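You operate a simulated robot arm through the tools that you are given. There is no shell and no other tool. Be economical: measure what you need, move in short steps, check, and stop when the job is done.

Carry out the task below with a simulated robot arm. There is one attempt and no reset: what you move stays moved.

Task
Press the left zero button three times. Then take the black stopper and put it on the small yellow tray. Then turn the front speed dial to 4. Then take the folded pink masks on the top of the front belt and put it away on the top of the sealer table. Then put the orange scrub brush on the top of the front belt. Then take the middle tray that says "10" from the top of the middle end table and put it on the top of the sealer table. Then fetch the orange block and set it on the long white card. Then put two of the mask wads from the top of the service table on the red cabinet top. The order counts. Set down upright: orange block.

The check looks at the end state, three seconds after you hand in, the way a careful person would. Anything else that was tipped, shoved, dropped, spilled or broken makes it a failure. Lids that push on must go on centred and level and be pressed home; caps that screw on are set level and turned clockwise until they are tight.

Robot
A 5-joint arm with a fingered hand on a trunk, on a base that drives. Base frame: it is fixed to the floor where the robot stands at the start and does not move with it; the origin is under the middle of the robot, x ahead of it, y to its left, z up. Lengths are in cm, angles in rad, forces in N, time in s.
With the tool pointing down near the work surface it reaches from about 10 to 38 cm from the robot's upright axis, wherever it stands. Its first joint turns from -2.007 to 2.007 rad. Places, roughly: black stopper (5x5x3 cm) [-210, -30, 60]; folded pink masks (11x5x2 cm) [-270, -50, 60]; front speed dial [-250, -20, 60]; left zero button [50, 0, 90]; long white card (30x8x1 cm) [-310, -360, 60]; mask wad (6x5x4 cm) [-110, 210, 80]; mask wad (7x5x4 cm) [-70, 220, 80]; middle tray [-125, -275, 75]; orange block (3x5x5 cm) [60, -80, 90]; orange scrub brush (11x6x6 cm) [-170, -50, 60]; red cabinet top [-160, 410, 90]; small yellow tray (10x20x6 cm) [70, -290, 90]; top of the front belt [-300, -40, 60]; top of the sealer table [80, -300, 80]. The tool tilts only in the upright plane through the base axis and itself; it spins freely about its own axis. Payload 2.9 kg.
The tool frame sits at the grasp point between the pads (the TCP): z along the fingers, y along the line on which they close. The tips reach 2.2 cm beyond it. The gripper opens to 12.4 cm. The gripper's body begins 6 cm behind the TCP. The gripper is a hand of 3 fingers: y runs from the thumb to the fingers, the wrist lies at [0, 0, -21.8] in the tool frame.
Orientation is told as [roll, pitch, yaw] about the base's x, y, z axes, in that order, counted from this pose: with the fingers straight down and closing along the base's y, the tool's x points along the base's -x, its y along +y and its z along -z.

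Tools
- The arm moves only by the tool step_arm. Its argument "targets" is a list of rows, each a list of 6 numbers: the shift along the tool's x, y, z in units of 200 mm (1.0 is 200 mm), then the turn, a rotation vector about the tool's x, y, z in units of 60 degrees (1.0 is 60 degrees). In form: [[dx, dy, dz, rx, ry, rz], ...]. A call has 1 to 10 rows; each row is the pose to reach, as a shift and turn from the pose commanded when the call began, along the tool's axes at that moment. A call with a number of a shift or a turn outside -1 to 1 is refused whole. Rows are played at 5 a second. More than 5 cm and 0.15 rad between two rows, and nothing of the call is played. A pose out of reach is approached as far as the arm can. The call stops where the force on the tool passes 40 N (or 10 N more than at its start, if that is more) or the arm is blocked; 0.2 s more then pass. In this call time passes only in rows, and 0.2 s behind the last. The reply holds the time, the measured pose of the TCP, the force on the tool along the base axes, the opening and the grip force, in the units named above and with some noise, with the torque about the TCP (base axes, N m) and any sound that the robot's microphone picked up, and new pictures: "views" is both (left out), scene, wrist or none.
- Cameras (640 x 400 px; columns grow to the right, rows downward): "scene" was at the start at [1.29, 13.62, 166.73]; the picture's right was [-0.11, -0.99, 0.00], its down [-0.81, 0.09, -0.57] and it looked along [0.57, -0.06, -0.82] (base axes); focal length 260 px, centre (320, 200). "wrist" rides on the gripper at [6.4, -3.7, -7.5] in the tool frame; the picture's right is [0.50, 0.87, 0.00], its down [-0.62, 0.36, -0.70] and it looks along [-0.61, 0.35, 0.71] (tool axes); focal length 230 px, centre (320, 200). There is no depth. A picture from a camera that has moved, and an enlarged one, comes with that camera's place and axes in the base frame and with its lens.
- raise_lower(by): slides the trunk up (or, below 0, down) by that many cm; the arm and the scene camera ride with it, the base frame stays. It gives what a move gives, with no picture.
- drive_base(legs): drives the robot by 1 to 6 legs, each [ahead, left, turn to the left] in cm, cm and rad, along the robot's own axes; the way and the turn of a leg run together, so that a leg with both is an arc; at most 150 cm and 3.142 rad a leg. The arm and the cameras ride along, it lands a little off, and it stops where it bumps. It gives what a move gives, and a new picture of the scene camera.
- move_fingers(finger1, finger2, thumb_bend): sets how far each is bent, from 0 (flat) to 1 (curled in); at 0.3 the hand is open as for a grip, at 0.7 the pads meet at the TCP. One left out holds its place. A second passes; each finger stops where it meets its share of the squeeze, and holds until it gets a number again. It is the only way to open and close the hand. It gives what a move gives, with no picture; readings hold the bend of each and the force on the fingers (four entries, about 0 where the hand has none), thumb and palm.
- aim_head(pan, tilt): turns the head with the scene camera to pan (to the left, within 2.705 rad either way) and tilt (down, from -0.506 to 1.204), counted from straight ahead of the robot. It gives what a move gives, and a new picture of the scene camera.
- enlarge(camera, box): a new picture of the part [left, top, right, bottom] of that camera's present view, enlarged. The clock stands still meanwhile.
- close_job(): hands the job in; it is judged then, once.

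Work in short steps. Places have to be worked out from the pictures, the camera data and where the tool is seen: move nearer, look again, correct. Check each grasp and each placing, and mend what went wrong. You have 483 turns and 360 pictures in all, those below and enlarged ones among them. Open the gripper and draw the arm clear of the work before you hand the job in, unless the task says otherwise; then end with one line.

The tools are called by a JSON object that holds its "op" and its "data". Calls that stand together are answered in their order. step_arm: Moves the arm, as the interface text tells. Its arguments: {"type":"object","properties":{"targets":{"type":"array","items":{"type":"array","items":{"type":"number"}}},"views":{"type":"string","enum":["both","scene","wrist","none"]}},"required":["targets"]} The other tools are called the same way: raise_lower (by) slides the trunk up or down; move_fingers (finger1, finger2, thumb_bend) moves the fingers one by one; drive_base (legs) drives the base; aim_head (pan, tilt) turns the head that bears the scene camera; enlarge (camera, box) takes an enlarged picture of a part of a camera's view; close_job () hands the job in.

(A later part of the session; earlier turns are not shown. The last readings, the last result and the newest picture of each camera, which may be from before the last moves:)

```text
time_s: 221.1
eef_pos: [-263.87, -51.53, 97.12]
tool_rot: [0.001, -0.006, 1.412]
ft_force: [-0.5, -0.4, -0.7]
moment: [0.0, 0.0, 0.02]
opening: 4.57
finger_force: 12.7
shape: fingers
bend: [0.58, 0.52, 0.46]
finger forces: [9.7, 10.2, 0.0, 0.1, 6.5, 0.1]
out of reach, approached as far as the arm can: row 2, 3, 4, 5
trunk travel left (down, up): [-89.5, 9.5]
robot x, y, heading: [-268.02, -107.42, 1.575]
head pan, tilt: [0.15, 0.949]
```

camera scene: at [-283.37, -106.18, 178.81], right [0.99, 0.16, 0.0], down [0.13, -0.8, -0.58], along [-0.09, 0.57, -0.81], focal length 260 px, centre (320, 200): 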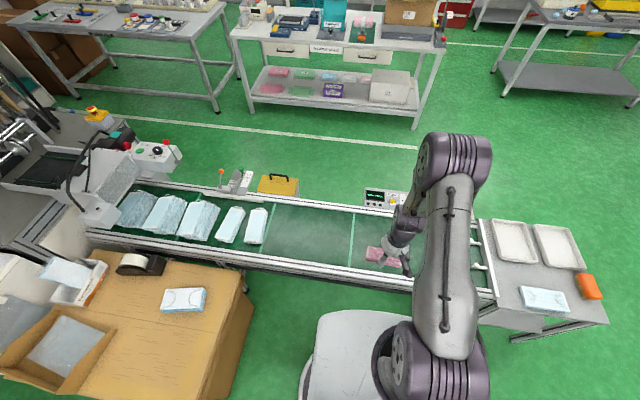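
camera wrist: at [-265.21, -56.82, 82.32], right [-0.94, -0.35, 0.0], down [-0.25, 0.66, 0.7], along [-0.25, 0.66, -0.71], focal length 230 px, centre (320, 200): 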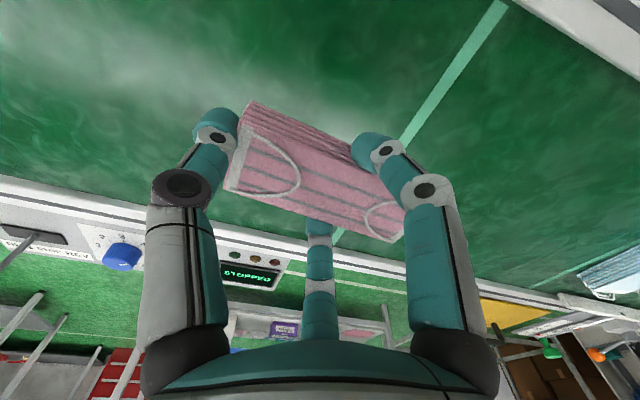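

Reach is actually ~56 cm at low height, good. Retract the arm, firm up the thumb, and drive to the sealer table.

{"op": "step_arm", "data": {"targets": [[0, 0, -0.25, 0, 0, 0], [0.2, 0.03, -0.3, 0, 0, 0], [0.4, 0.06, -0.4, 0, 0, 0], [0.6, 0.1, -0.4, 0, 0, 0], [0.8, 0.13, -0.4, 0, 0, 0], [1.0, 0.16, -0.4, 0, 0, 0]], "views": "wrist"}}

{"op": "move_fingers", "data": {"thumb_bend": 0.57}}

{"op": "drive_base", "data": {"legs": [[0, -150, 0], [0, -74, 0], [0, 0, -1.571], [0, -90, 0], [0, -90, 0]]}}

```text
time_s: 222.4
eef_pos: [-270.82, -70.86, 105.36]
tool_rot: [0.001, -0.006, 1.409]
ft_force: [0.3, 0.7, -0.6]
moment: [-0.01, -0.02, 0.0]
opening: 4.49
finger_force: 12.6
shape: fingers
bend: [0.59, 0.53, 0.47]
finger forces: [9.7, 10.3, 0.1, 0.0, 6.1, 0.0]
trunk travel left (down, up): [-89.5, 9.5]
robot x, y, heading: [-267.73, -107.73, 1.578]
head pan, tilt: [0.15, 0.949]
camera wrist: at [-268.11, -77.72, 112.71], right [-0.93, -0.36, 0.0], down [-0.25, 0.66, 0.71], along [-0.25, 0.66, -0.71], focal length 230 px, centre (320, 200)
```

wrist: 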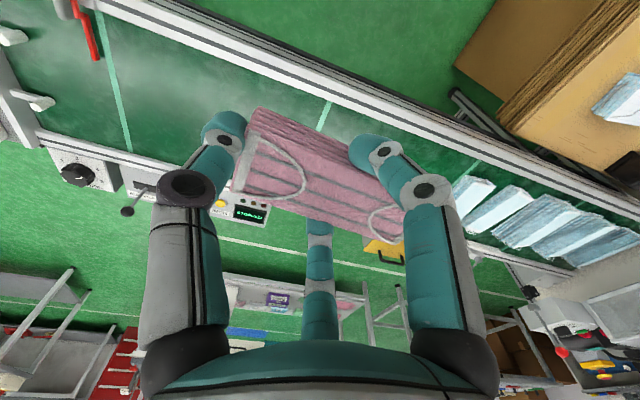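

```text
time_s: 223.4
eef_pos: [-270.7, -70.76, 105.18]
tool_rot: [0.0, -0.003, 1.411]
ft_force: [0.9, -0.2, 0.3]
moment: [0.02, 0.0, -0.01]
opening: 4.39
finger_force: 13.7
shape: fingers
bend: [0.59, 0.52, 0.48]
finger forces: [8.8, 10.0, 0.1, 0.0, 9.6, 0.0]
trunk travel left (down, up): [-89.5, 9.5]
robot x, y, heading: [-267.86, -107.5, 1.582]
head pan, tilt: [0.15, 0.949]
```

```text
time_s: 247.3
eef_pos: [-11.24, -286.2, 105.2]
tool_rot: [0.0, -0.005, -0.206]
ft_force: [-0.6, 0.5, -0.5]
moment: [0.01, 0.01, 0.02]
opening: 4.38
finger_force: 13.6
shape: fingers
bend: [0.59, 0.52, 0.48]
finger forces: [8.2, 9.4, 0.1, 0.1, 9.6, 0.0]
trunk travel left (down, up): [-89.5, 9.5]
robot x, y, heading: [-48.03, -287.26, -0.039]
head pan, tilt: [0.15, 0.949]
camera scene: at [-45.91, -271.8, 178.81], right [0.11, -0.99, 0.0], down [-0.81, -0.09, -0.58], along [0.58, 0.06, -0.81], focal length 260 px, centre (320, 200)
```

scene: 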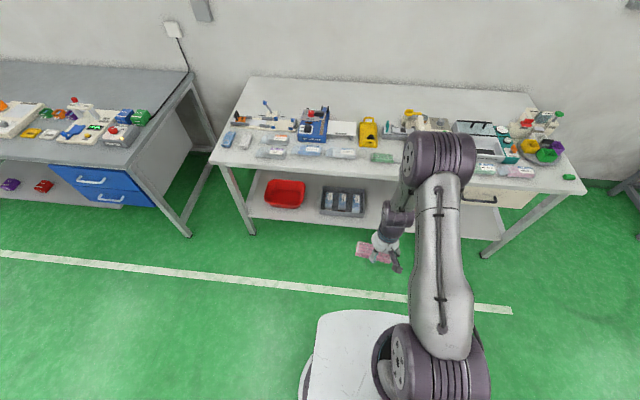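

Zoom on the sealer table to choose spots.

{"op": "enlarge", "data": {"camera": "scene", "box": [200, 70, 460, 190]}}

```text
2.46 times, centred on (330, 130) of scene
camera zoom: at [-45.91, -271.8, 178.81], right [0.11, -0.99, 0.0], down [-0.81, -0.09, -0.58], along [0.58, 0.06, -0.81], focal length 641 px, centre (295, 372)
```

zoom: 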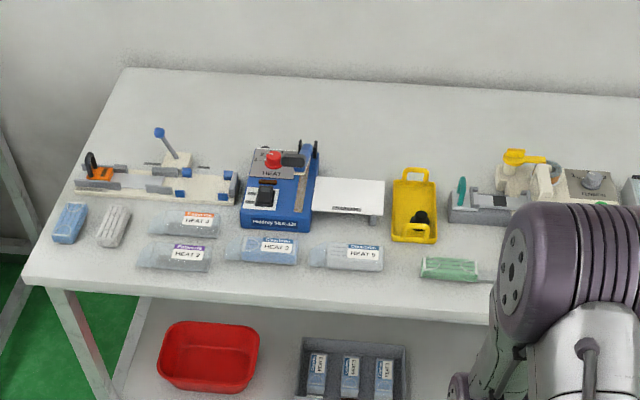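

I'll set the pack on the free front-left strip around (45.3,-219), long axis along y. Drive there.

{"op": "drive_base", "data": {"legs": [[0, 67, 0.035], [52, 0, 0]]}}

{"op": "aim_head", "data": {"pan": 0.1, "tilt": 1.1}}

```text
time_s: 253.7
eef_pos: [42.58, -217.97, 105.2]
tool_rot: [0.002, -0.005, -0.165]
ft_force: [0.7, 0.2, -0.3]
moment: [0.02, 0.03, -0.03]
opening: 4.38
finger_force: 13.3
shape: fingers
bend: [0.59, 0.52, 0.48]
finger forces: [8.2, 9.4, 0.1, 0.0, 9.5, 0.1]
trunk travel left (down, up): [-89.5, 9.5]
robot x, y, heading: [6.37, -220.79, -0.001]
head pan, tilt: [0.15, 0.949]
camera scene: at [7.43, -205.0, 178.81], right [0.15, -0.99, 0.0], down [-0.8, -0.12, -0.58], along [0.58, 0.09, -0.81], focal length 260 px, centre (320, 200)
```

scene: 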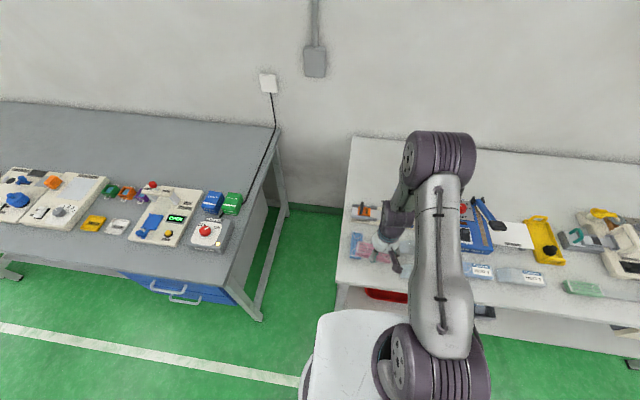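

```text
time_s: 254.4
eef_pos: [42.8, -217.85, 105.22]
tool_rot: [0.001, -0.005, -0.166]
ft_force: [0.6, 0.8, -0.3]
moment: [-0.01, -0.01, -0.02]
opening: 4.36
finger_force: 13.7
shape: fingers
bend: [0.59, 0.52, 0.48]
finger forces: [8.2, 9.4, 0.0, 0.0, 9.5, 0.1]
trunk travel left (down, up): [-89.5, 9.5]
robot x, y, heading: [6.02, -220.64, -0.0]
head pan, tilt: [0.099, 1.1]
camera scene: at [6.62, -205.45, 177.79], right [0.1, -1.0, 0.0], down [-0.89, -0.09, -0.45], along [0.45, 0.04, -0.89], focal length 260 px, centre (320, 200)
```

scene: 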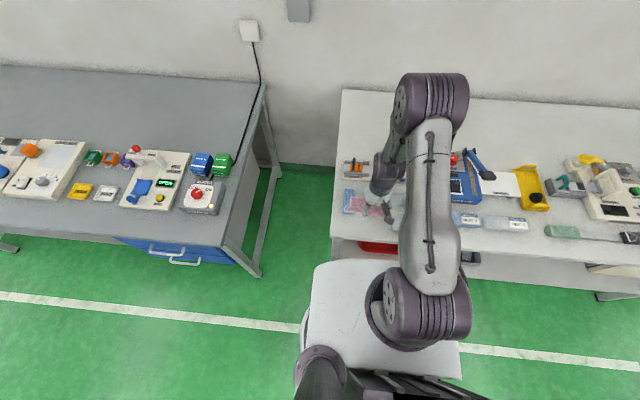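

{"op": "step_arm", "data": {"targets": [[-0.05, 0, 0.1, 0, 0, 0.05], [-0.1, 0, 0.25, 0, 0, 0.1]], "views": "wrist"}}

{"op": "enlarge", "data": {"camera": "scene", "box": [320, 160, 448, 240]}}

```text
time_s: 255.0
eef_pos: [44.9, -218.07, 100.32]
tool_rot: [0.0, -0.006, -0.272]
ft_force: [-1.0, -0.1, -0.5]
moment: [0.04, -0.01, 0.01]
opening: 4.37
finger_force: 13.3
shape: fingers
bend: [0.59, 0.52, 0.48]
finger forces: [8.3, 9.3, 0.0, 0.0, 9.4, 0.0]
trunk travel left (down, up): [-89.5, 9.5]
robot x, y, heading: [6.05, -220.5, 0.004]
head pan, tilt: [0.099, 1.1]
camera wrist: at [37.75, -219.87, 107.74], right [-0.25, 0.97, 0.0], down [0.69, 0.18, 0.7], along [0.68, 0.17, -0.71], focal length 230 px, centre (320, 200)
```

wrist: 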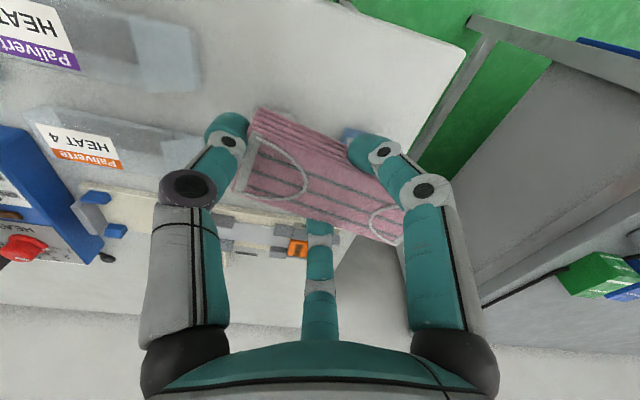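

```text
5.00 times, centred on (384, 200) of scene
camera zoom: at [6.72, -205.45, 177.79], right [0.1, -1.0, 0.0], down [-0.89, -0.09, -0.45], along [0.45, 0.04, -0.89], focal length 1302 px, centre (0, 200)
```

zoom: 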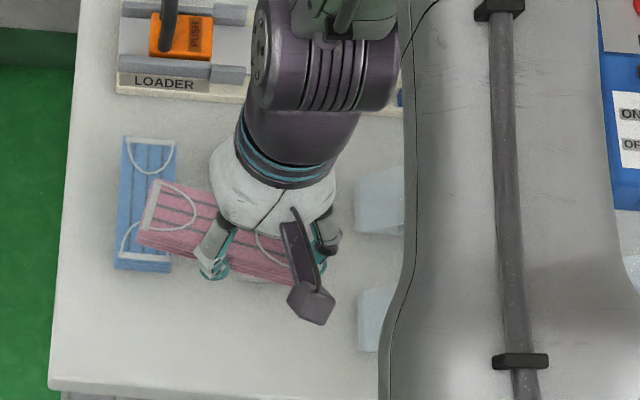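

Rotate so the pack's long axis lies along y, centre at (44,-218), and descend to z≈90.

{"op": "step_arm", "data": {"targets": [[0.02, -0.01, 0.1, 0, 0, -0.1], [0.042, -0.017, 0.25, 0, 0, -0.2], [0.042, -0.017, 0.4, 0, 0, -0.29], [0.042, -0.017, 0.5, 0, 0, -0.29]], "views": "wrist"}}

{"op": "enlarge", "data": {"camera": "scene", "box": [320, 160, 448, 240]}}

```text
time_s: 256.0
eef_pos: [43.83, -218.22, 90.06]
tool_rot: [0.0, -0.004, 0.033]
ft_force: [0.3, 0.3, -0.3]
moment: [-0.01, -0.02, 0.0]
opening: 4.32
finger_force: 13.8
shape: fingers
bend: [0.59, 0.52, 0.48]
finger forces: [8.4, 9.5, 0.0, 0.0, 9.1, 0.1]
trunk travel left (down, up): [-89.5, 9.5]
robot x, y, heading: [6.37, -220.32, 0.0]
head pan, tilt: [0.099, 1.1]
camera wrist: at [37.55, -222.16, 97.56], right [-0.53, 0.85, 0.0], down [0.6, 0.38, 0.7], along [0.6, 0.37, -0.71], focal length 230 px, centre (320, 200)
```

wrist: 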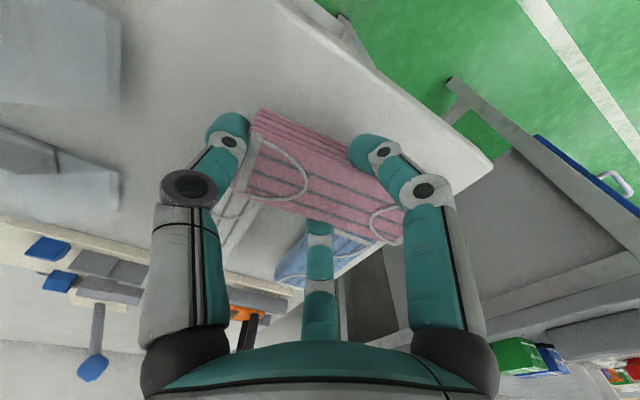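

```text
5.00 times, centred on (384, 200) of scene
camera zoom: at [6.63, -205.46, 177.79], right [0.1, -1.0, 0.0], down [-0.89, -0.09, -0.45], along [0.45, 0.04, -0.89], focal length 1302 px, centre (0, 200)
```

zoom: 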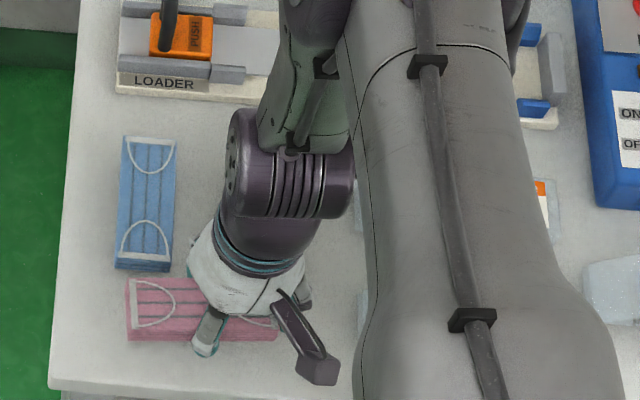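

Far-side finger would land close to the blue pack; shift 1.6 cm toward me, then lower until contact.

{"op": "step_arm", "data": {"targets": [[0.04, 0, 0, 0, 0, 0], [0.08, 0, 0.05, 0, 0, 0], [0.08, 0, 0.12, 0, 0, 0], [0.08, 0, 0.16, 0, 0, 0], [0.08, 0, 0.2, 0, 0, 0], [0.08, 0, 0.23, 0, 0, 0]], "views": "wrist"}}

```text
time_s: 257.2
eef_pos: [42.31, -218.46, 86.76]
tool_rot: [0.003, -0.01, 0.033]
ft_force: [-6.6, -3.9, 35.5]
moment: [0.08, -0.41, 0.03]
opening: 4.31
finger_force: 24.9
shape: fingers
bend: [0.58, 0.51, 0.49]
finger forces: [14.3, 24.3, 0.0, 0.0, 11.6, 0.0]
trunk travel left (down, up): [-89.5, 9.5]
robot x, y, heading: [6.09, -220.29, -0.001]
head pan, tilt: [0.099, 1.1]
stopped in row 6: the force on the tool passed its limit at 55 N (the readings are from after the stop); the commanded pose is now the measured one
camera wrist: at [36.04, -222.34, 94.16], right [-0.53, 0.85, 0.0], down [0.6, 0.37, 0.71], along [0.6, 0.37, -0.71], focal length 230 px, centre (320, 200)
```

wrist: 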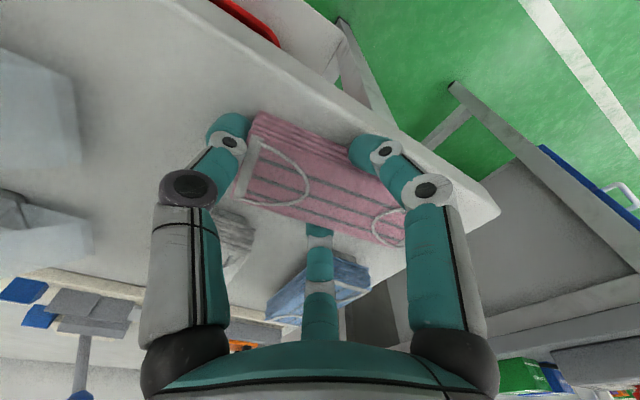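

On the table. Ease up 0.3 cm and release.

{"op": "step_arm", "data": {"targets": [[0, 0, -0.015, 0, 0, 0]], "views": "none"}}

{"op": "move_fingers", "data": {"finger1": 0.47, "finger2": 0.46, "thumb_bend": 0.36}}

{"op": "step_arm", "data": {"targets": [[0, 0, -0.1, 0, 0, 0], [0, 0, -0.3, 0, 0, 0], [0, 0, -0.5, 0, 0, 0], [0.1, 0, -0.7, 0, 0, 0]], "views": "both"}}

```text
time_s: 257.6
eef_pos: [42.5, -218.43, 86.8]
tool_rot: [0.0, -0.006, 0.03]
ft_force: [-3.3, -2.4, 8.3]
moment: [0.02, -0.02, 0.01]
opening: 4.26
finger_force: 15.1
shape: fingers
bend: [0.58, 0.51, 0.49]
finger forces: [11.4, 9.6, 0.0, 0.0, 9.0, 0.1]
trunk travel left (down, up): [-89.5, 9.5]
robot x, y, heading: [6.26, -220.56, -0.001]
head pan, tilt: [0.099, 1.1]
```

```text
time_s: 258.6
eef_pos: [42.55, -218.42, 86.81]
tool_rot: [-0.001, -0.01, 0.031]
ft_force: [-0.4, -0.9, -0.1]
moment: [0.01, 0.01, -0.01]
opening: 7.31
finger_force: 0.0
shape: fingers
bend: [0.47, 0.46, 0.36]
finger forces: [0.0, 0.0, 0.0, 0.0, 0.0, 0.0]
trunk travel left (down, up): [-89.5, 9.5]
robot x, y, heading: [6.04, -220.57, -0.005]
head pan, tilt: [0.099, 1.1]
```

```text
time_s: 259.6
eef_pos: [40.55, -218.42, 101.02]
tool_rot: [-0.001, -0.007, 0.031]
ft_force: [0.4, -0.2, 1.1]
moment: [0.01, -0.02, -0.01]
opening: 7.32
finger_force: 0.0
shape: fingers
bend: [0.47, 0.46, 0.36]
finger forces: [0.0, 0.0, 0.1, 0.0, 0.0, 0.1]
trunk travel left (down, up): [-89.5, 9.5]
robot x, y, heading: [5.92, -220.83, 0.002]
head pan, tilt: [0.099, 1.1]
camera scene: at [6.37, -205.46, 177.78], right [0.1, -1.0, 0.0], down [-0.89, -0.09, -0.46], along [0.45, 0.04, -0.89], focal length 260 px, centre (320, 200)
camera wrist: at [34.27, -222.34, 108.43], right [-0.53, 0.85, 0.0], down [0.6, 0.38, 0.71], along [0.6, 0.37, -0.71], focal length 230 px, centre (320, 200)
```

scene: 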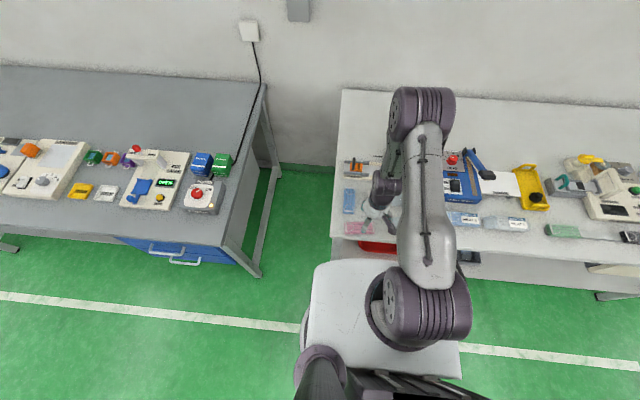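
wrist: 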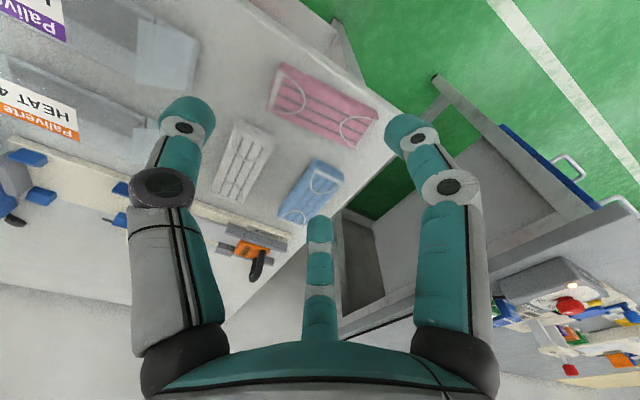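

Pink masks are placed neatly. Next the orange scrub brush: drive to the far side of the front end table facing +y.

{"op": "drive_base", "data": {"legs": [[-52, 0, 0], [0, 0, 1.571], [118, 0, 0], [0, 128, 0]]}}

{"op": "aim_head", "data": {"pan": 0.0, "tilt": 0.95}}

```text
time_s: 278.3
eef_pos: [-179.64, -67.43, 100.93]
tool_rot: [0.0, -0.009, 1.628]
ft_force: [0.0, -0.2, 0.2]
moment: [-0.01, 0.02, -0.04]
opening: 7.3
finger_force: 0.1
shape: fingers
bend: [0.47, 0.46, 0.36]
finger forces: [0.0, 0.0, 0.0, 0.0, 0.1, 0.0]
trunk travel left (down, up): [-89.5, 9.5]
robot x, y, heading: [-176.59, -102.16, 1.588]
head pan, tilt: [0.099, 1.1]
camera scene: at [-191.68, -102.04, 177.79], right [0.99, 0.12, 0.0], down [0.11, -0.88, -0.45], along [-0.06, 0.45, -0.89], focal length 260 px, centre (320, 200)
```

scene: 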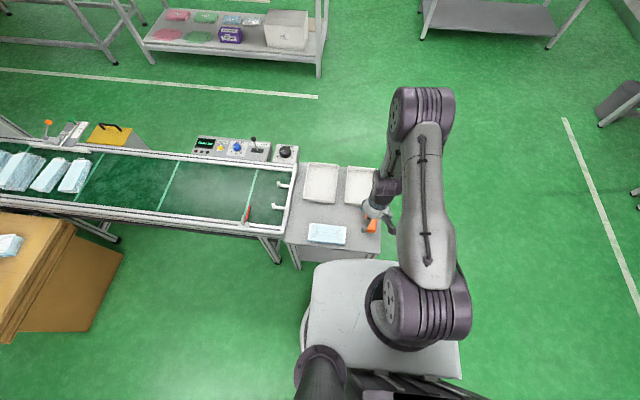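

```text
time_s: 279.0
eef_pos: [-179.58, -67.48, 100.96]
tool_rot: [0.0, -0.008, 1.626]
ft_force: [0.0, 0.1, -0.2]
moment: [-0.01, -0.01, 0.0]
opening: 7.31
finger_force: 0.0
shape: fingers
bend: [0.47, 0.46, 0.36]
finger forces: [0.0, 0.1, 0.0, 0.0, 0.0, 0.1]
trunk travel left (down, up): [-89.5, 9.5]
robot x, y, heading: [-176.79, -101.67, 1.594]
head pan, tilt: [0.0, 0.949]
camera scene: at [-191.11, -101.05, 178.81], right [1.0, 0.02, 0.0], down [0.02, -0.81, -0.58], along [-0.01, 0.58, -0.81], focal length 260 px, centre (320, 200)
```

scene: 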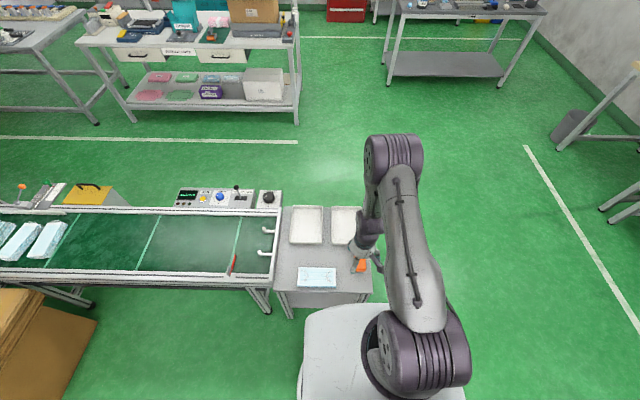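

Lower the trunk and take a wrist look toward the brush.

{"op": "raise_lower", "data": {"by": -24}}

{"op": "step_arm", "data": {"targets": [[-0.1, -0.05, 0, 0, 0, 0], [-0.2, -0.1, 0, 0, 0, 0], [-0.35, -0.2, 0, 0, 0, 0]], "views": "wrist"}}

{"op": "enlarge", "data": {"camera": "scene", "box": [290, 190, 400, 300]}}

```text
time_s: 281.5
eef_pos: [-179.63, -67.4, 76.87]
tool_rot: [0.001, -0.008, 1.627]
ft_force: [0.0, 0.6, 0.7]
moment: [-0.01, 0.0, 0.0]
opening: 7.33
finger_force: 0.0
shape: fingers
bend: [0.47, 0.46, 0.36]
finger forces: [0.0, 0.0, 0.0, 0.0, 0.0, 0.0]
trunk travel left (down, up): [-65.5, 33.5]
robot x, y, heading: [-176.55, -102.14, 1.597]
head pan, tilt: [0.0, 0.949]
```

```text
time_s: 282.3
eef_pos: [-175.92, -60.21, 76.88]
tool_rot: [0.0, -0.008, 1.627]
ft_force: [0.7, 0.7, -0.1]
moment: [0.01, 0.02, 0.01]
opening: 7.3
finger_force: 0.0
shape: fingers
bend: [0.47, 0.46, 0.36]
finger forces: [0.0, 0.1, 0.0, 0.0, 0.0, 0.0]
trunk travel left (down, up): [-65.5, 33.5]
robot x, y, heading: [-176.24, -101.79, 1.596]
head pan, tilt: [0.0, 0.949]
camera wrist: at [-171.89, -66.24, 84.34], right [-0.84, -0.55, 0.0], down [-0.39, 0.59, 0.71], along [-0.38, 0.59, -0.71], focal length 230 px, centre (320, 200)
```

wrist: 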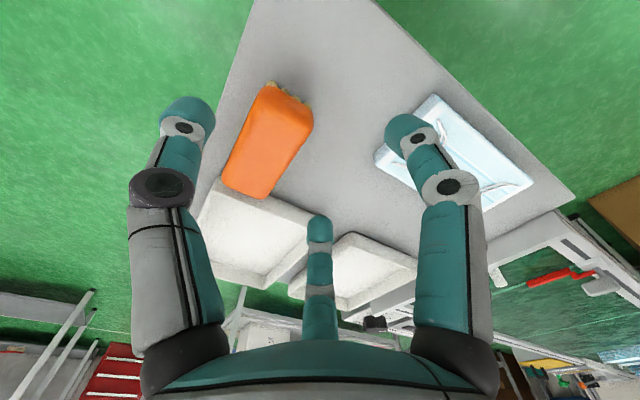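

```text
3.64 times, centred on (345, 245) of scene
camera zoom: at [-191.0, -100.96, 154.82], right [1.0, 0.02, 0.0], down [0.02, -0.81, -0.58], along [-0.01, 0.58, -0.81], focal length 947 px, centre (229, 36)
```

zoom: 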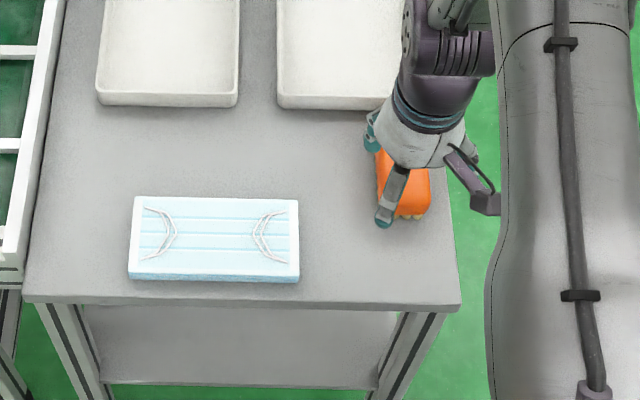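

Brush centre ≈(-173.4,-53.2), long along y, top ≈68. Rotate the hand so the thumb goes at the near end and fingers on the sides.

{"op": "move_fingers", "data": {"finger1": 0.35, "finger2": 0.35, "thumb_bend": 0.22}}

{"op": "step_arm", "data": {"targets": [[-0.05, -0.02, 0, 0, 0, 0.13], [-0.1, -0.04, 0, 0, 0, 0.26], [-0.15, -0.06, 0, 0, 0, 0.39], [-0.2, -0.08, 0, 0, 0, 0.52], [-0.25, -0.1, 0, 0, 0, 0.65], [-0.3, -0.12, 0, 0, 0, 0.78], [-0.34, -0.144, 0, 0, 0, 0.91], [-0.34, -0.144, 0, 0, 0, 1.0]], "views": "none"}}

{"op": "step_arm", "data": {"targets": [[0, 0, 0, 0, 0, 0.13], [0, 0, 0, 0, 0, 0.26], [0, 0, 0, 0, 0, 0.36]], "views": "both"}}

```text
time_s: 283.3
eef_pos: [-175.96, -60.2, 77.07]
tool_rot: [0.0, -0.007, 1.627]
ft_force: [-0.2, -0.1, -0.4]
moment: [0.02, 0.01, -0.02]
opening: 10.4
finger_force: 0.1
shape: fingers
bend: [0.35, 0.35, 0.22]
finger forces: [0.0, 0.1, 0.1, 0.0, 0.1, 0.1]
trunk travel left (down, up): [-65.5, 33.5]
robot x, y, heading: [-176.92, -102.53, 1.594]
head pan, tilt: [0.0, 0.949]
```

```text
time_s: 285.1
eef_pos: [-173.48, -53.18, 77.15]
tool_rot: [0.003, -0.006, 0.578]
ft_force: [0.4, -0.1, -0.3]
moment: [0.0, 0.02, -0.02]
opening: 10.41
finger_force: 0.0
shape: fingers
bend: [0.35, 0.35, 0.22]
finger forces: [0.0, 0.1, 0.0, 0.1, 0.0, 0.1]
trunk travel left (down, up): [-65.5, 33.5]
robot x, y, heading: [-176.75, -101.63, 1.594]
head pan, tilt: [0.0, 0.949]
```

```text
time_s: 285.9
eef_pos: [-173.53, -53.23, 76.99]
tool_rot: [0.009, -0.003, 0.202]
ft_force: [0.5, 0.8, 0.3]
moment: [-0.01, 0.03, -0.04]
opening: 10.42
finger_force: 0.0
shape: fingers
bend: [0.35, 0.35, 0.22]
finger forces: [0.1, 0.0, 0.0, 0.0, 0.0, 0.0]
trunk travel left (down, up): [-65.5, 33.5]
robot x, y, heading: [-176.68, -102.26, 1.59]
head pan, tilt: [0.0, 0.949]
camera scene: at [-191.09, -101.04, 154.81], right [1.0, 0.02, 0.0], down [0.02, -0.81, -0.58], along [-0.01, 0.58, -0.81], focal length 260 px, centre (320, 200)
camera wrist: at [-179.03, -58.06, 84.45], right [-0.66, 0.75, 0.01], down [0.53, 0.47, 0.71], along [0.53, 0.47, -0.71], focal length 230 px, centre (320, 200)
```

scene: 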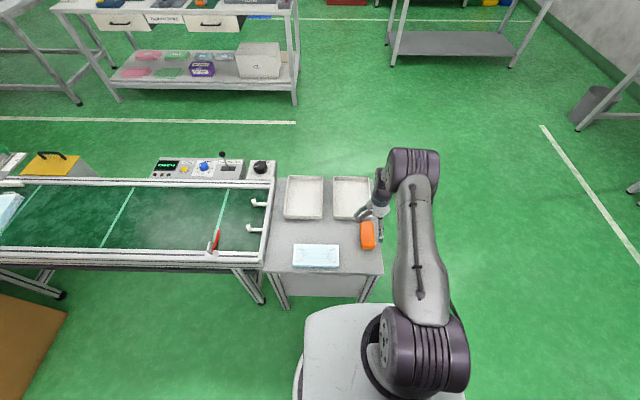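
wrist: 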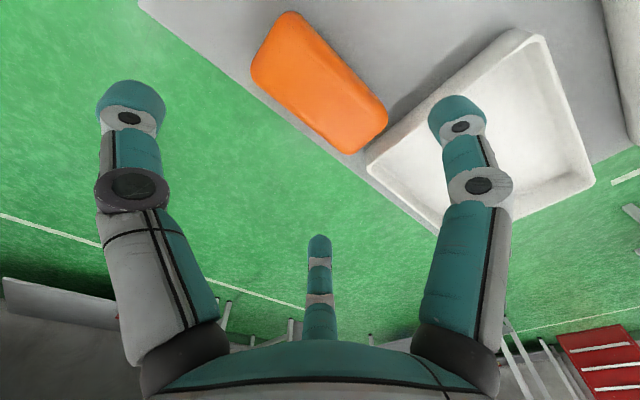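

Brush axis is along y at x≈-173.9, centre y≈-53.6. Align yaw and descend to 71.

{"op": "step_arm", "data": {"targets": [[0.022, -0.02, 0.1, 0, 0, 0.1], [0.022, -0.02, 0.2, 0, 0, 0.19], [0.022, -0.02, 0.3, 0, 0, 0.19]], "views": "wrist"}}

{"op": "enlarge", "data": {"camera": "scene", "box": [330, 190, 420, 270]}}

```text
time_s: 286.7
eef_pos: [-173.83, -53.65, 71.06]
tool_rot: [0.006, 0.0, 0.003]
ft_force: [0.7, -0.5, -0.3]
moment: [0.01, -0.03, 0.01]
opening: 10.39
finger_force: 0.2
shape: fingers
bend: [0.35, 0.35, 0.22]
finger forces: [0.0, 0.0, 0.1, 0.0, 0.0, 0.1]
trunk travel left (down, up): [-65.5, 33.5]
robot x, y, heading: [-176.96, -101.9, 1.593]
head pan, tilt: [0.0, 0.949]
camera wrist: at [-180.18, -57.32, 78.45], right [-0.5, 0.86, 0.01], down [0.62, 0.35, 0.7], along [0.61, 0.36, -0.71], focal length 230 px, centre (320, 200)
```

wrist: 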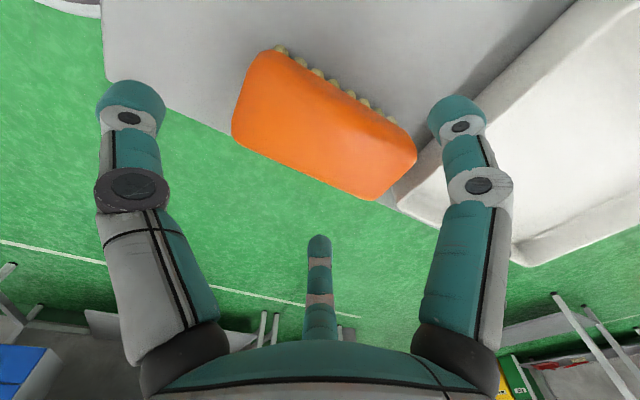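

```text
5.00 times, centred on (375, 230) of scene
camera zoom: at [-191.08, -101.0, 154.81], right [1.0, 0.02, 0.0], down [0.02, -0.81, -0.58], along [-0.01, 0.58, -0.81], focal length 1302 px, centre (45, 50)
```

zoom: 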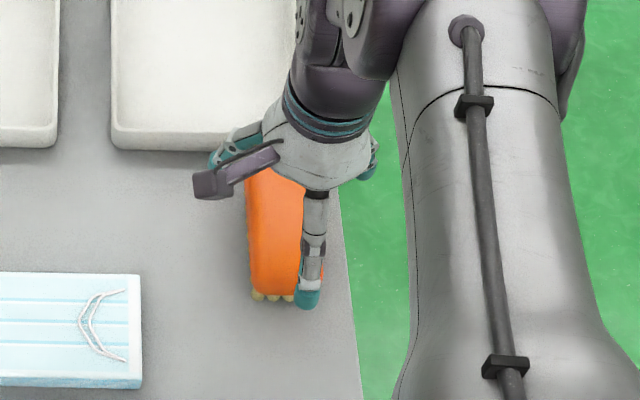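

Shift 0.7 cm to −x to centre over the brush and descend to 66.8.

{"op": "step_arm", "data": {"targets": [[0.035, 0, 0.05, 0, 0, 0], [0.035, 0, 0.13, 0, 0, 0], [0.035, 0, 0.21, 0, 0, 0]], "views": "wrist"}}

```text
time_s: 287.5
eef_pos: [-174.44, -53.68, 66.97]
tool_rot: [0.006, 0.0, 0.003]
ft_force: [0.2, 0.7, -0.4]
moment: [0.02, -0.02, 0.02]
opening: 10.42
finger_force: 0.1
shape: fingers
bend: [0.35, 0.35, 0.22]
finger forces: [0.0, 0.1, 0.0, 0.0, 0.0, 0.0]
trunk travel left (down, up): [-65.5, 33.5]
robot x, y, heading: [-176.57, -101.89, 1.597]
head pan, tilt: [0.0, 0.949]
camera wrist: at [-180.79, -57.26, 74.33], right [-0.5, 0.86, 0.01], down [0.62, 0.35, 0.7], along [0.61, 0.36, -0.71], focal length 230 px, centre (320, 200)
```

wrist: 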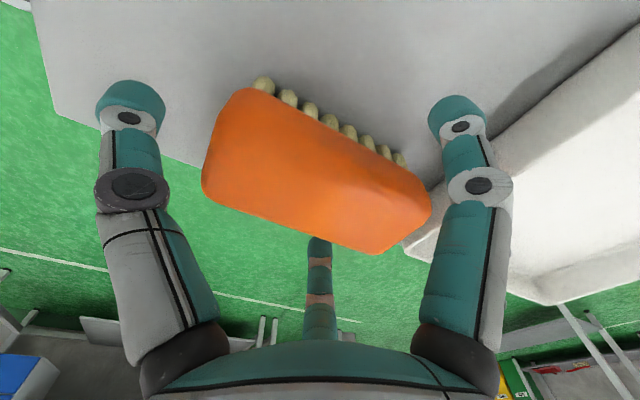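

Brush is between the fingers. Close in stages.

{"op": "move_fingers", "data": {"finger1": 0.48, "finger2": 0.48, "thumb_bend": 0.34}}

{"op": "move_fingers", "data": {"finger1": 0.62, "finger2": 0.62, "thumb_bend": 0.48}}

{"op": "step_arm", "data": {"targets": [[0, 0, -0.1, 0, 0, 0], [0, 0, -0.3, 0, 0, 0], [0, 0, -0.5, 0, 0, 0]], "views": "wrist"}}

```text
time_s: 288.5
eef_pos: [-174.35, -53.63, 66.91]
tool_rot: [0.007, 0.0, 0.003]
ft_force: [1.2, 0.5, -0.9]
moment: [0.02, 0.01, 0.01]
opening: 7.56
finger_force: 0.2
shape: fingers
bend: [0.48, 0.48, 0.34]
finger forces: [0.0, 0.2, 0.0, 0.1, 0.0, 0.0]
trunk travel left (down, up): [-65.5, 33.5]
robot x, y, heading: [-176.5, -102.3, 1.597]
head pan, tilt: [0.0, 0.949]
```

```text
time_s: 289.5
eef_pos: [-174.5, -53.56, 67.04]
tool_rot: [0.008, -0.001, 0.003]
ft_force: [0.1, -0.1, 1.6]
moment: [0.02, -0.01, -0.01]
opening: 6.0
finger_force: 9.8
shape: fingers
bend: [0.52, 0.51, 0.43]
finger forces: [5.5, 5.8, 0.0, 0.0, 8.4, 0.0]
trunk travel left (down, up): [-65.5, 33.5]
robot x, y, heading: [-176.75, -102.03, 1.592]
head pan, tilt: [0.0, 0.949]
```

```text
time_s: 290.3
eef_pos: [-174.87, -53.6, 76.7]
tool_rot: [0.008, 0.0, 0.003]
ft_force: [0.2, -0.2, -1.2]
moment: [0.03, 0.01, 0.04]
opening: 5.91
finger_force: 9.6
shape: fingers
bend: [0.52, 0.51, 0.43]
finger forces: [5.5, 5.9, 0.0, 0.1, 7.5, 0.0]
trunk travel left (down, up): [-65.5, 33.5]
robot x, y, heading: [-176.4, -101.69, 1.594]
head pan, tilt: [0.0, 0.949]
camera wrist: at [-181.18, -57.33, 84.16], right [-0.5, 0.86, 0.01], down [0.62, 0.35, 0.7], along [0.61, 0.36, -0.71], focal length 230 px, centre (320, 200)
```

wrist: 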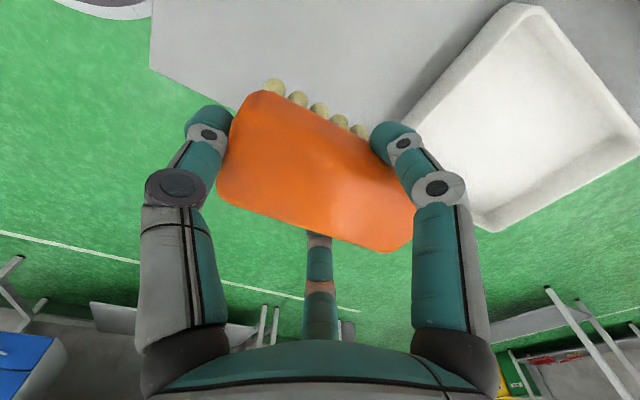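

Brush lifted. Squeeze a bit more, raise the trunk, and slide left along the belt.

{"op": "move_fingers", "data": {"finger1": 0.72, "finger2": 0.72, "thumb_bend": 0.56}}

{"op": "raise_lower", "data": {"by": 14}}

{"op": "drive_base", "data": {"legs": [[0, 70, -0.02]]}}

```text
time_s: 291.3
eef_pos: [-174.87, -53.56, 76.61]
tool_rot: [0.007, 0.0, 0.004]
ft_force: [1.1, -0.5, -1.1]
moment: [0.01, 0.02, 0.03]
opening: 5.09
finger_force: 14.7
shape: fingers
bend: [0.53, 0.51, 0.48]
finger forces: [9.7, 9.9, 0.0, 0.1, 9.4, 0.0]
trunk travel left (down, up): [-65.5, 33.5]
robot x, y, heading: [-176.56, -101.91, 1.598]
head pan, tilt: [0.0, 0.949]
```

```text
time_s: 293.0
eef_pos: [-174.87, -53.66, 90.59]
tool_rot: [0.008, 0.0, 0.004]
ft_force: [0.3, -0.6, -0.9]
moment: [0.01, 0.0, -0.04]
opening: 5.1
finger_force: 14.4
shape: fingers
bend: [0.53, 0.51, 0.48]
finger forces: [9.7, 9.9, 0.0, 0.0, 9.5, 0.0]
trunk travel left (down, up): [-79.5, 19.5]
robot x, y, heading: [-176.86, -102.1, 1.596]
head pan, tilt: [0.0, 0.949]
```

```text
time_s: 296.9
eef_pos: [-245.87, -54.47, 90.66]
tool_rot: [0.006, 0.0, -0.018]
ft_force: [-0.2, 0.2, -0.3]
moment: [-0.02, 0.05, 0.02]
opening: 5.1
finger_force: 14.0
shape: fingers
bend: [0.53, 0.51, 0.48]
finger forces: [9.7, 9.9, 0.0, 0.0, 9.4, 0.0]
trunk travel left (down, up): [-79.5, 19.5]
robot x, y, heading: [-248.38, -102.88, 1.573]
head pan, tilt: [0.0, 0.949]
camera scene: at [-263.15, -101.61, 168.81], right [1.0, 0.0, 0.0], down [0.0, -0.81, -0.58], along [0.0, 0.58, -0.81], focal length 260 px, centre (320, 200)
```

scene: 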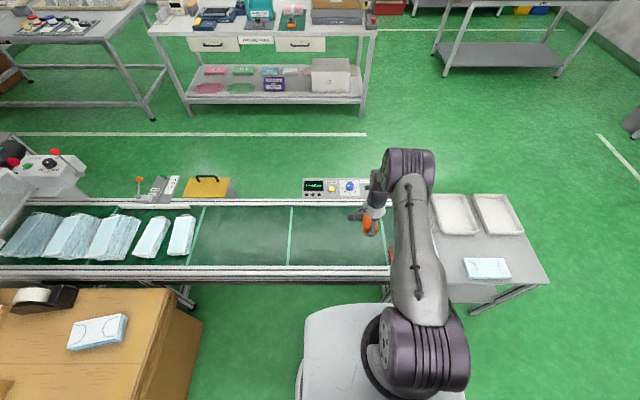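

Move 9 cm ahead to be mid-belt, then lower.

{"op": "drive_base", "data": {"legs": [[9, 3, 0]]}}

{"op": "raise_lower", "data": {"by": -18}}

{"op": "step_arm", "data": {"targets": [[0, 0, 0.04, 0, 0, 0], [0, 0, 0.08, 0, 0, 0]], "views": "both"}}

```text
time_s: 298.0
eef_pos: [-248.86, -45.43, 90.74]
tool_rot: [0.008, 0.001, -0.019]
ft_force: [-0.5, 0.0, -0.1]
moment: [-0.05, 0.0, -0.01]
opening: 5.11
finger_force: 14.5
shape: fingers
bend: [0.53, 0.51, 0.48]
finger forces: [9.6, 9.9, 0.1, 0.1, 9.3, 0.0]
trunk travel left (down, up): [-79.5, 19.5]
robot x, y, heading: [-252.39, -93.82, 1.569]
head pan, tilt: [0.0, 0.949]
camera scene: at [-266.34, -92.47, 168.81], right [1.0, 0.0, 0.0], down [0.0, -0.81, -0.58], along [0.0, 0.58, -0.81], focal length 260 px, centre (320, 200)
```

scene: 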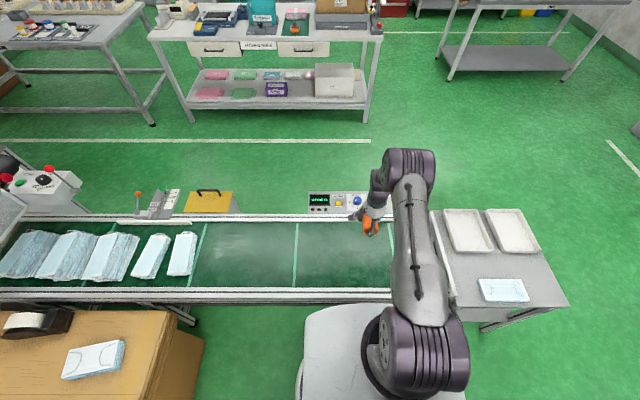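

```text
time_s: 300.0
eef_pos: [-249.0, -45.36, 72.65]
tool_rot: [0.007, 0.001, -0.02]
ft_force: [0.0, 0.2, -0.6]
moment: [0.0, 0.03, 0.03]
opening: 5.12
finger_force: 14.5
shape: fingers
bend: [0.53, 0.51, 0.48]
finger forces: [9.6, 9.8, 0.0, 0.0, 9.3, 0.0]
trunk travel left (down, up): [-61.5, 37.5]
robot x, y, heading: [-251.66, -93.83, 1.574]
head pan, tilt: [0.0, 0.949]
```

```text
time_s: 300.6
eef_pos: [-249.05, -45.44, 70.93]
tool_rot: [0.006, 0.001, -0.02]
ft_force: [0.6, 0.9, 0.4]
moment: [-0.01, 0.01, 0.0]
opening: 5.11
finger_force: 14.7
shape: fingers
bend: [0.53, 0.51, 0.48]
finger forces: [9.7, 9.8, 0.0, 0.0, 9.3, 0.0]
trunk travel left (down, up): [-61.5, 37.5]
robot x, y, heading: [-251.89, -93.84, 1.572]
head pan, tilt: [0.0, 0.949]
camera scene: at [-266.32, -92.52, 150.81], right [1.0, 0.0, 0.0], down [0.0, -0.81, -0.58], along [0.0, 0.58, -0.81], focal length 260 px, centre (320, 200)
camera wrist: at [-255.5, -49.01, 78.42], right [-0.48, 0.88, 0.01], down [0.62, 0.34, 0.7], along [0.61, 0.34, -0.71], focal length 230 px, centre (320, 200)
```

scene: 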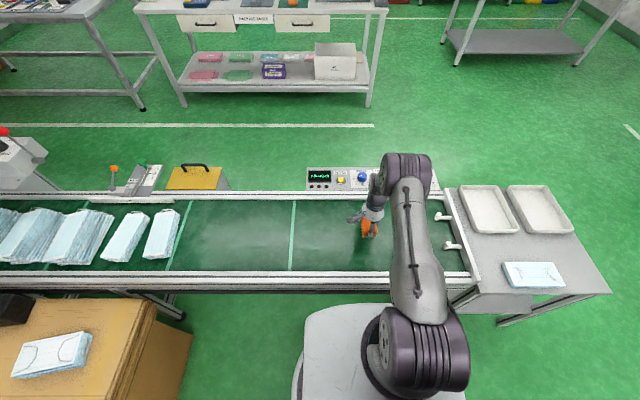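
wrist: 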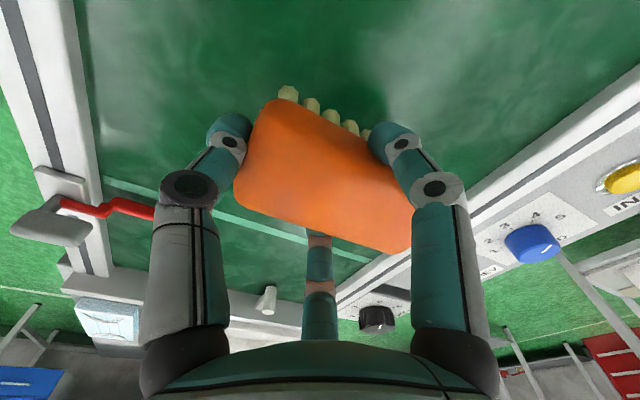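

Lower further until contact.

{"op": "step_arm", "data": {"targets": [[0, 0, 0.05, 0, 0, 0], [0, 0, 0.1, 0, 0, 0], [0, 0, 0.13, 0, 0, 0], [0, 0, 0.16, 0, 0, 0], [0, 0, 0.19, 0, 0, 0], [0, 0, 0.22, 0, 0, 0]], "views": "wrist"}}

```text
time_s: 302.0
eef_pos: [-248.92, -45.41, 66.92]
tool_rot: [0.014, 0.001, -0.017]
ft_force: [-1.2, -2.5, 21.5]
moment: [-0.05, -0.02, 0.02]
opening: 5.08
finger_force: 17.8
shape: fingers
bend: [0.53, 0.51, 0.49]
finger forces: [12.1, 12.0, 0.0, 0.0, 11.1, 0.0]
trunk travel left (down, up): [-61.5, 37.5]
robot x, y, heading: [-251.89, -93.77, 1.572]
head pan, tilt: [0.0, 0.949]
camera wrist: at [-255.3, -48.96, 74.31], right [-0.48, 0.88, 0.01], down [0.62, 0.34, 0.71], along [0.61, 0.35, -0.71], focal length 230 px, centre (320, 200)
```

wrist: 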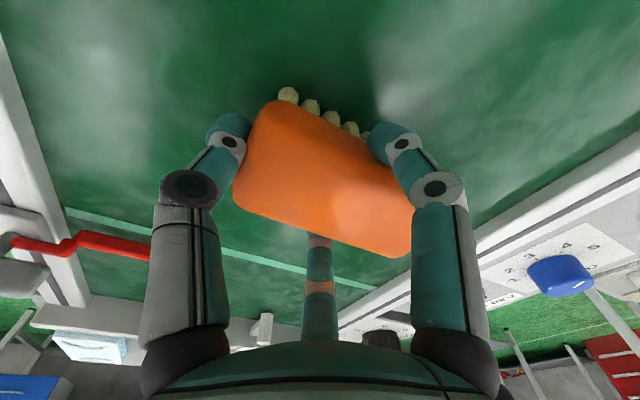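

Brush is on the belt (contact). Release and lift.

{"op": "move_fingers", "data": {"finger1": 0.38, "finger2": 0.38, "thumb_bend": 0.28}}

{"op": "step_arm", "data": {"targets": [[0, 0, -0.15, 0, 0, 0], [0, 0, -0.35, 0, 0, 0], [0, 0, -0.55, 0, 0, 0], [0, 0, -0.75, 0, 0, 0], [0, -0.1, -0.9, 0, 0, 0]], "views": "both"}}

```text
time_s: 303.0
eef_pos: [-248.81, -45.34, 66.66]
tool_rot: [0.007, -0.002, -0.019]
ft_force: [0.7, 0.0, 0.8]
moment: [-0.01, 0.01, 0.04]
opening: 9.48
finger_force: 0.1
shape: fingers
bend: [0.38, 0.38, 0.28]
finger forces: [0.1, 0.1, 0.0, 0.0, 0.1, 0.0]
trunk travel left (down, up): [-61.5, 37.5]
robot x, y, heading: [-251.89, -93.73, 1.575]
head pan, tilt: [0.0, 0.949]
```

```text
time_s: 304.2
eef_pos: [-249.07, -47.9, 84.84]
tool_rot: [0.007, 0.0, -0.018]
ft_force: [0.1, 0.3, -0.3]
moment: [0.06, -0.01, 0.0]
opening: 9.48
finger_force: 0.1
shape: fingers
bend: [0.38, 0.38, 0.28]
finger forces: [0.0, 0.1, 0.0, 0.0, 0.1, 0.0]
trunk travel left (down, up): [-61.5, 37.5]
robot x, y, heading: [-252.03, -93.92, 1.569]
head pan, tilt: [0.0, 0.949]
camera scene: at [-266.31, -92.67, 150.81], right [1.0, 0.0, 0.0], down [0.0, -0.81, -0.58], along [0.0, 0.58, -0.81], focal length 260 px, centre (320, 200)
camera wrist: at [-255.44, -51.38, 92.22], right [-0.48, 0.88, 0.01], down [0.62, 0.34, 0.7], along [0.61, 0.34, -0.71], focal length 230 px, centre (320, 200)
```

scene: 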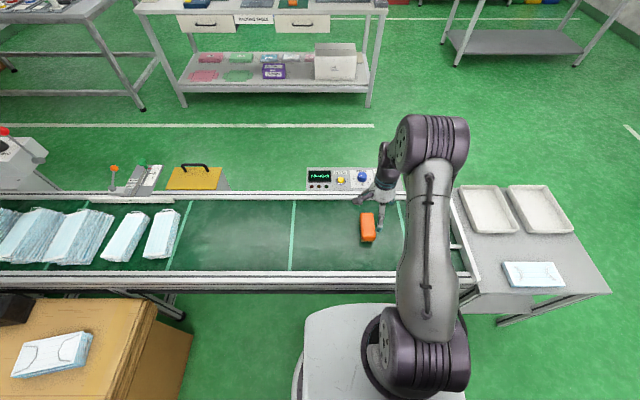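
wrist: 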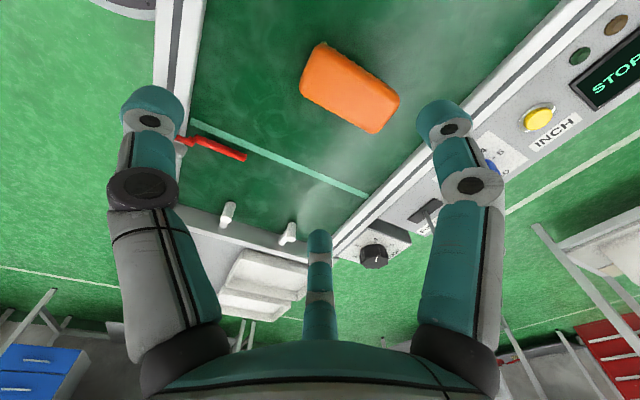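

Brush placed. Now to the middle end table: raise, drive to its +x side, facing −x.

{"op": "raise_lower", "data": {"by": 20}}

{"op": "drive_base", "data": {"legs": [[-8, 0, 0], [0, -150, 0], [0, -50, 0], [0, 0, 1.571], [0, 150, 0], [0, 28, 0]]}}

{"op": "aim_head", "data": {"pan": 0.2, "tilt": 0.9}}

```text
time_s: 306.4
eef_pos: [-248.96, -47.71, 104.75]
tool_rot: [0.007, 0.001, -0.018]
ft_force: [0.0, -0.2, -0.2]
moment: [-0.03, -0.01, 0.0]
opening: 9.48
finger_force: 0.1
shape: fingers
bend: [0.38, 0.38, 0.28]
finger forces: [0.0, 0.1, 0.1, 0.1, 0.0, 0.0]
trunk travel left (down, up): [-81.5, 17.5]
robot x, y, heading: [-251.68, -93.44, 1.571]
head pan, tilt: [0.0, 0.949]
```

```text
time_s: 329.1
eef_pos: [-104.8, -273.39, 104.81]
tool_rot: [0.008, 0.001, 1.529]
ft_force: [-0.7, 0.2, -0.7]
moment: [0.01, 0.0, 0.01]
opening: 9.47
finger_force: 0.0
shape: fingers
bend: [0.38, 0.38, 0.28]
finger forces: [0.0, 0.0, 0.0, 0.1, 0.1, 0.0]
trunk travel left (down, up): [-81.5, 17.5]
robot x, y, heading: [-59.08, -277.07, 3.12]
head pan, tilt: [0.0, 0.949]
camera scene: at [-60.35, -291.98, 170.81], right [0.02, 1.0, 0.0], down [0.81, -0.02, -0.58], along [-0.58, 0.01, -0.81], focal length 260 px, centre (320, 200)
```

scene: 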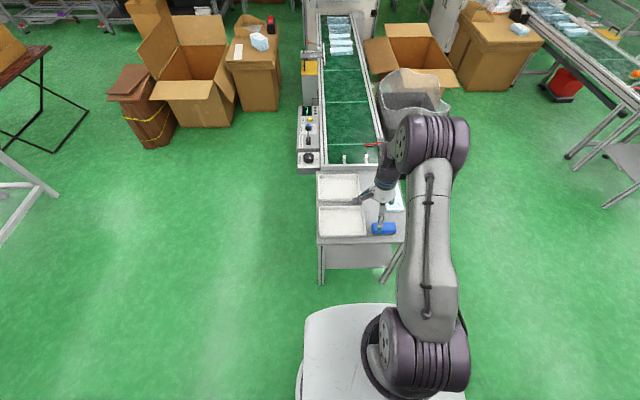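

```text
time_s: 329.9
eef_pos: [-104.77, -273.45, 104.72]
tool_rot: [0.009, 0.001, 1.528]
ft_force: [-0.4, -0.6, 0.2]
moment: [0.03, -0.02, -0.01]
opening: 9.5
finger_force: 0.1
shape: fingers
bend: [0.38, 0.38, 0.28]
finger forces: [0.0, 0.0, 0.0, 0.0, 0.1, 0.0]
trunk travel left (down, up): [-81.5, 17.5]
robot x, y, heading: [-59.17, -277.71, 3.125]
head pan, tilt: [0.201, 0.901]
camera scene: at [-60.51, -293.5, 171.17], right [-0.18, 0.98, 0.0], down [0.77, 0.14, -0.62], along [-0.61, -0.11, -0.78], focal length 260 px, centre (320, 200)
```

scene: 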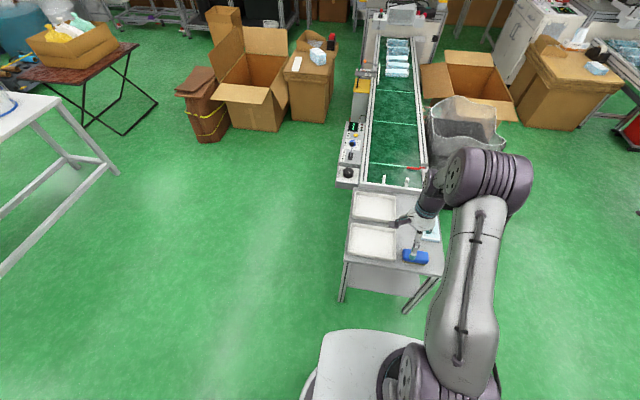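

Zoom at the trays to read labels.

{"op": "enlarge", "data": {"camera": "scene", "box": [330, 175, 450, 275]}}

```text
4.00 times, centred on (390, 225) of scene
camera zoom: at [-60.51, -293.5, 171.17], right [-0.18, 0.98, 0.0], down [0.77, 0.14, -0.62], along [-0.61, -0.11, -0.78], focal length 1042 px, centre (40, 100)
```

zoom: 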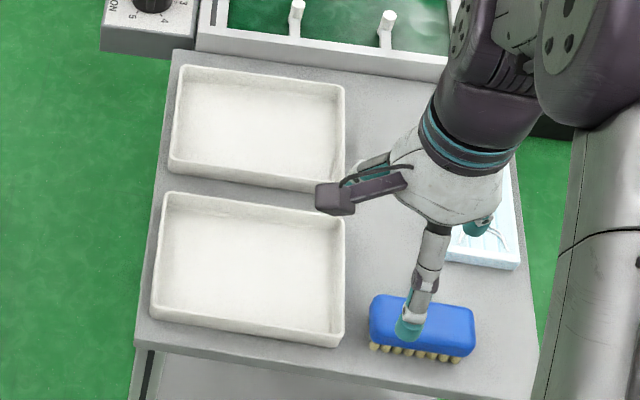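

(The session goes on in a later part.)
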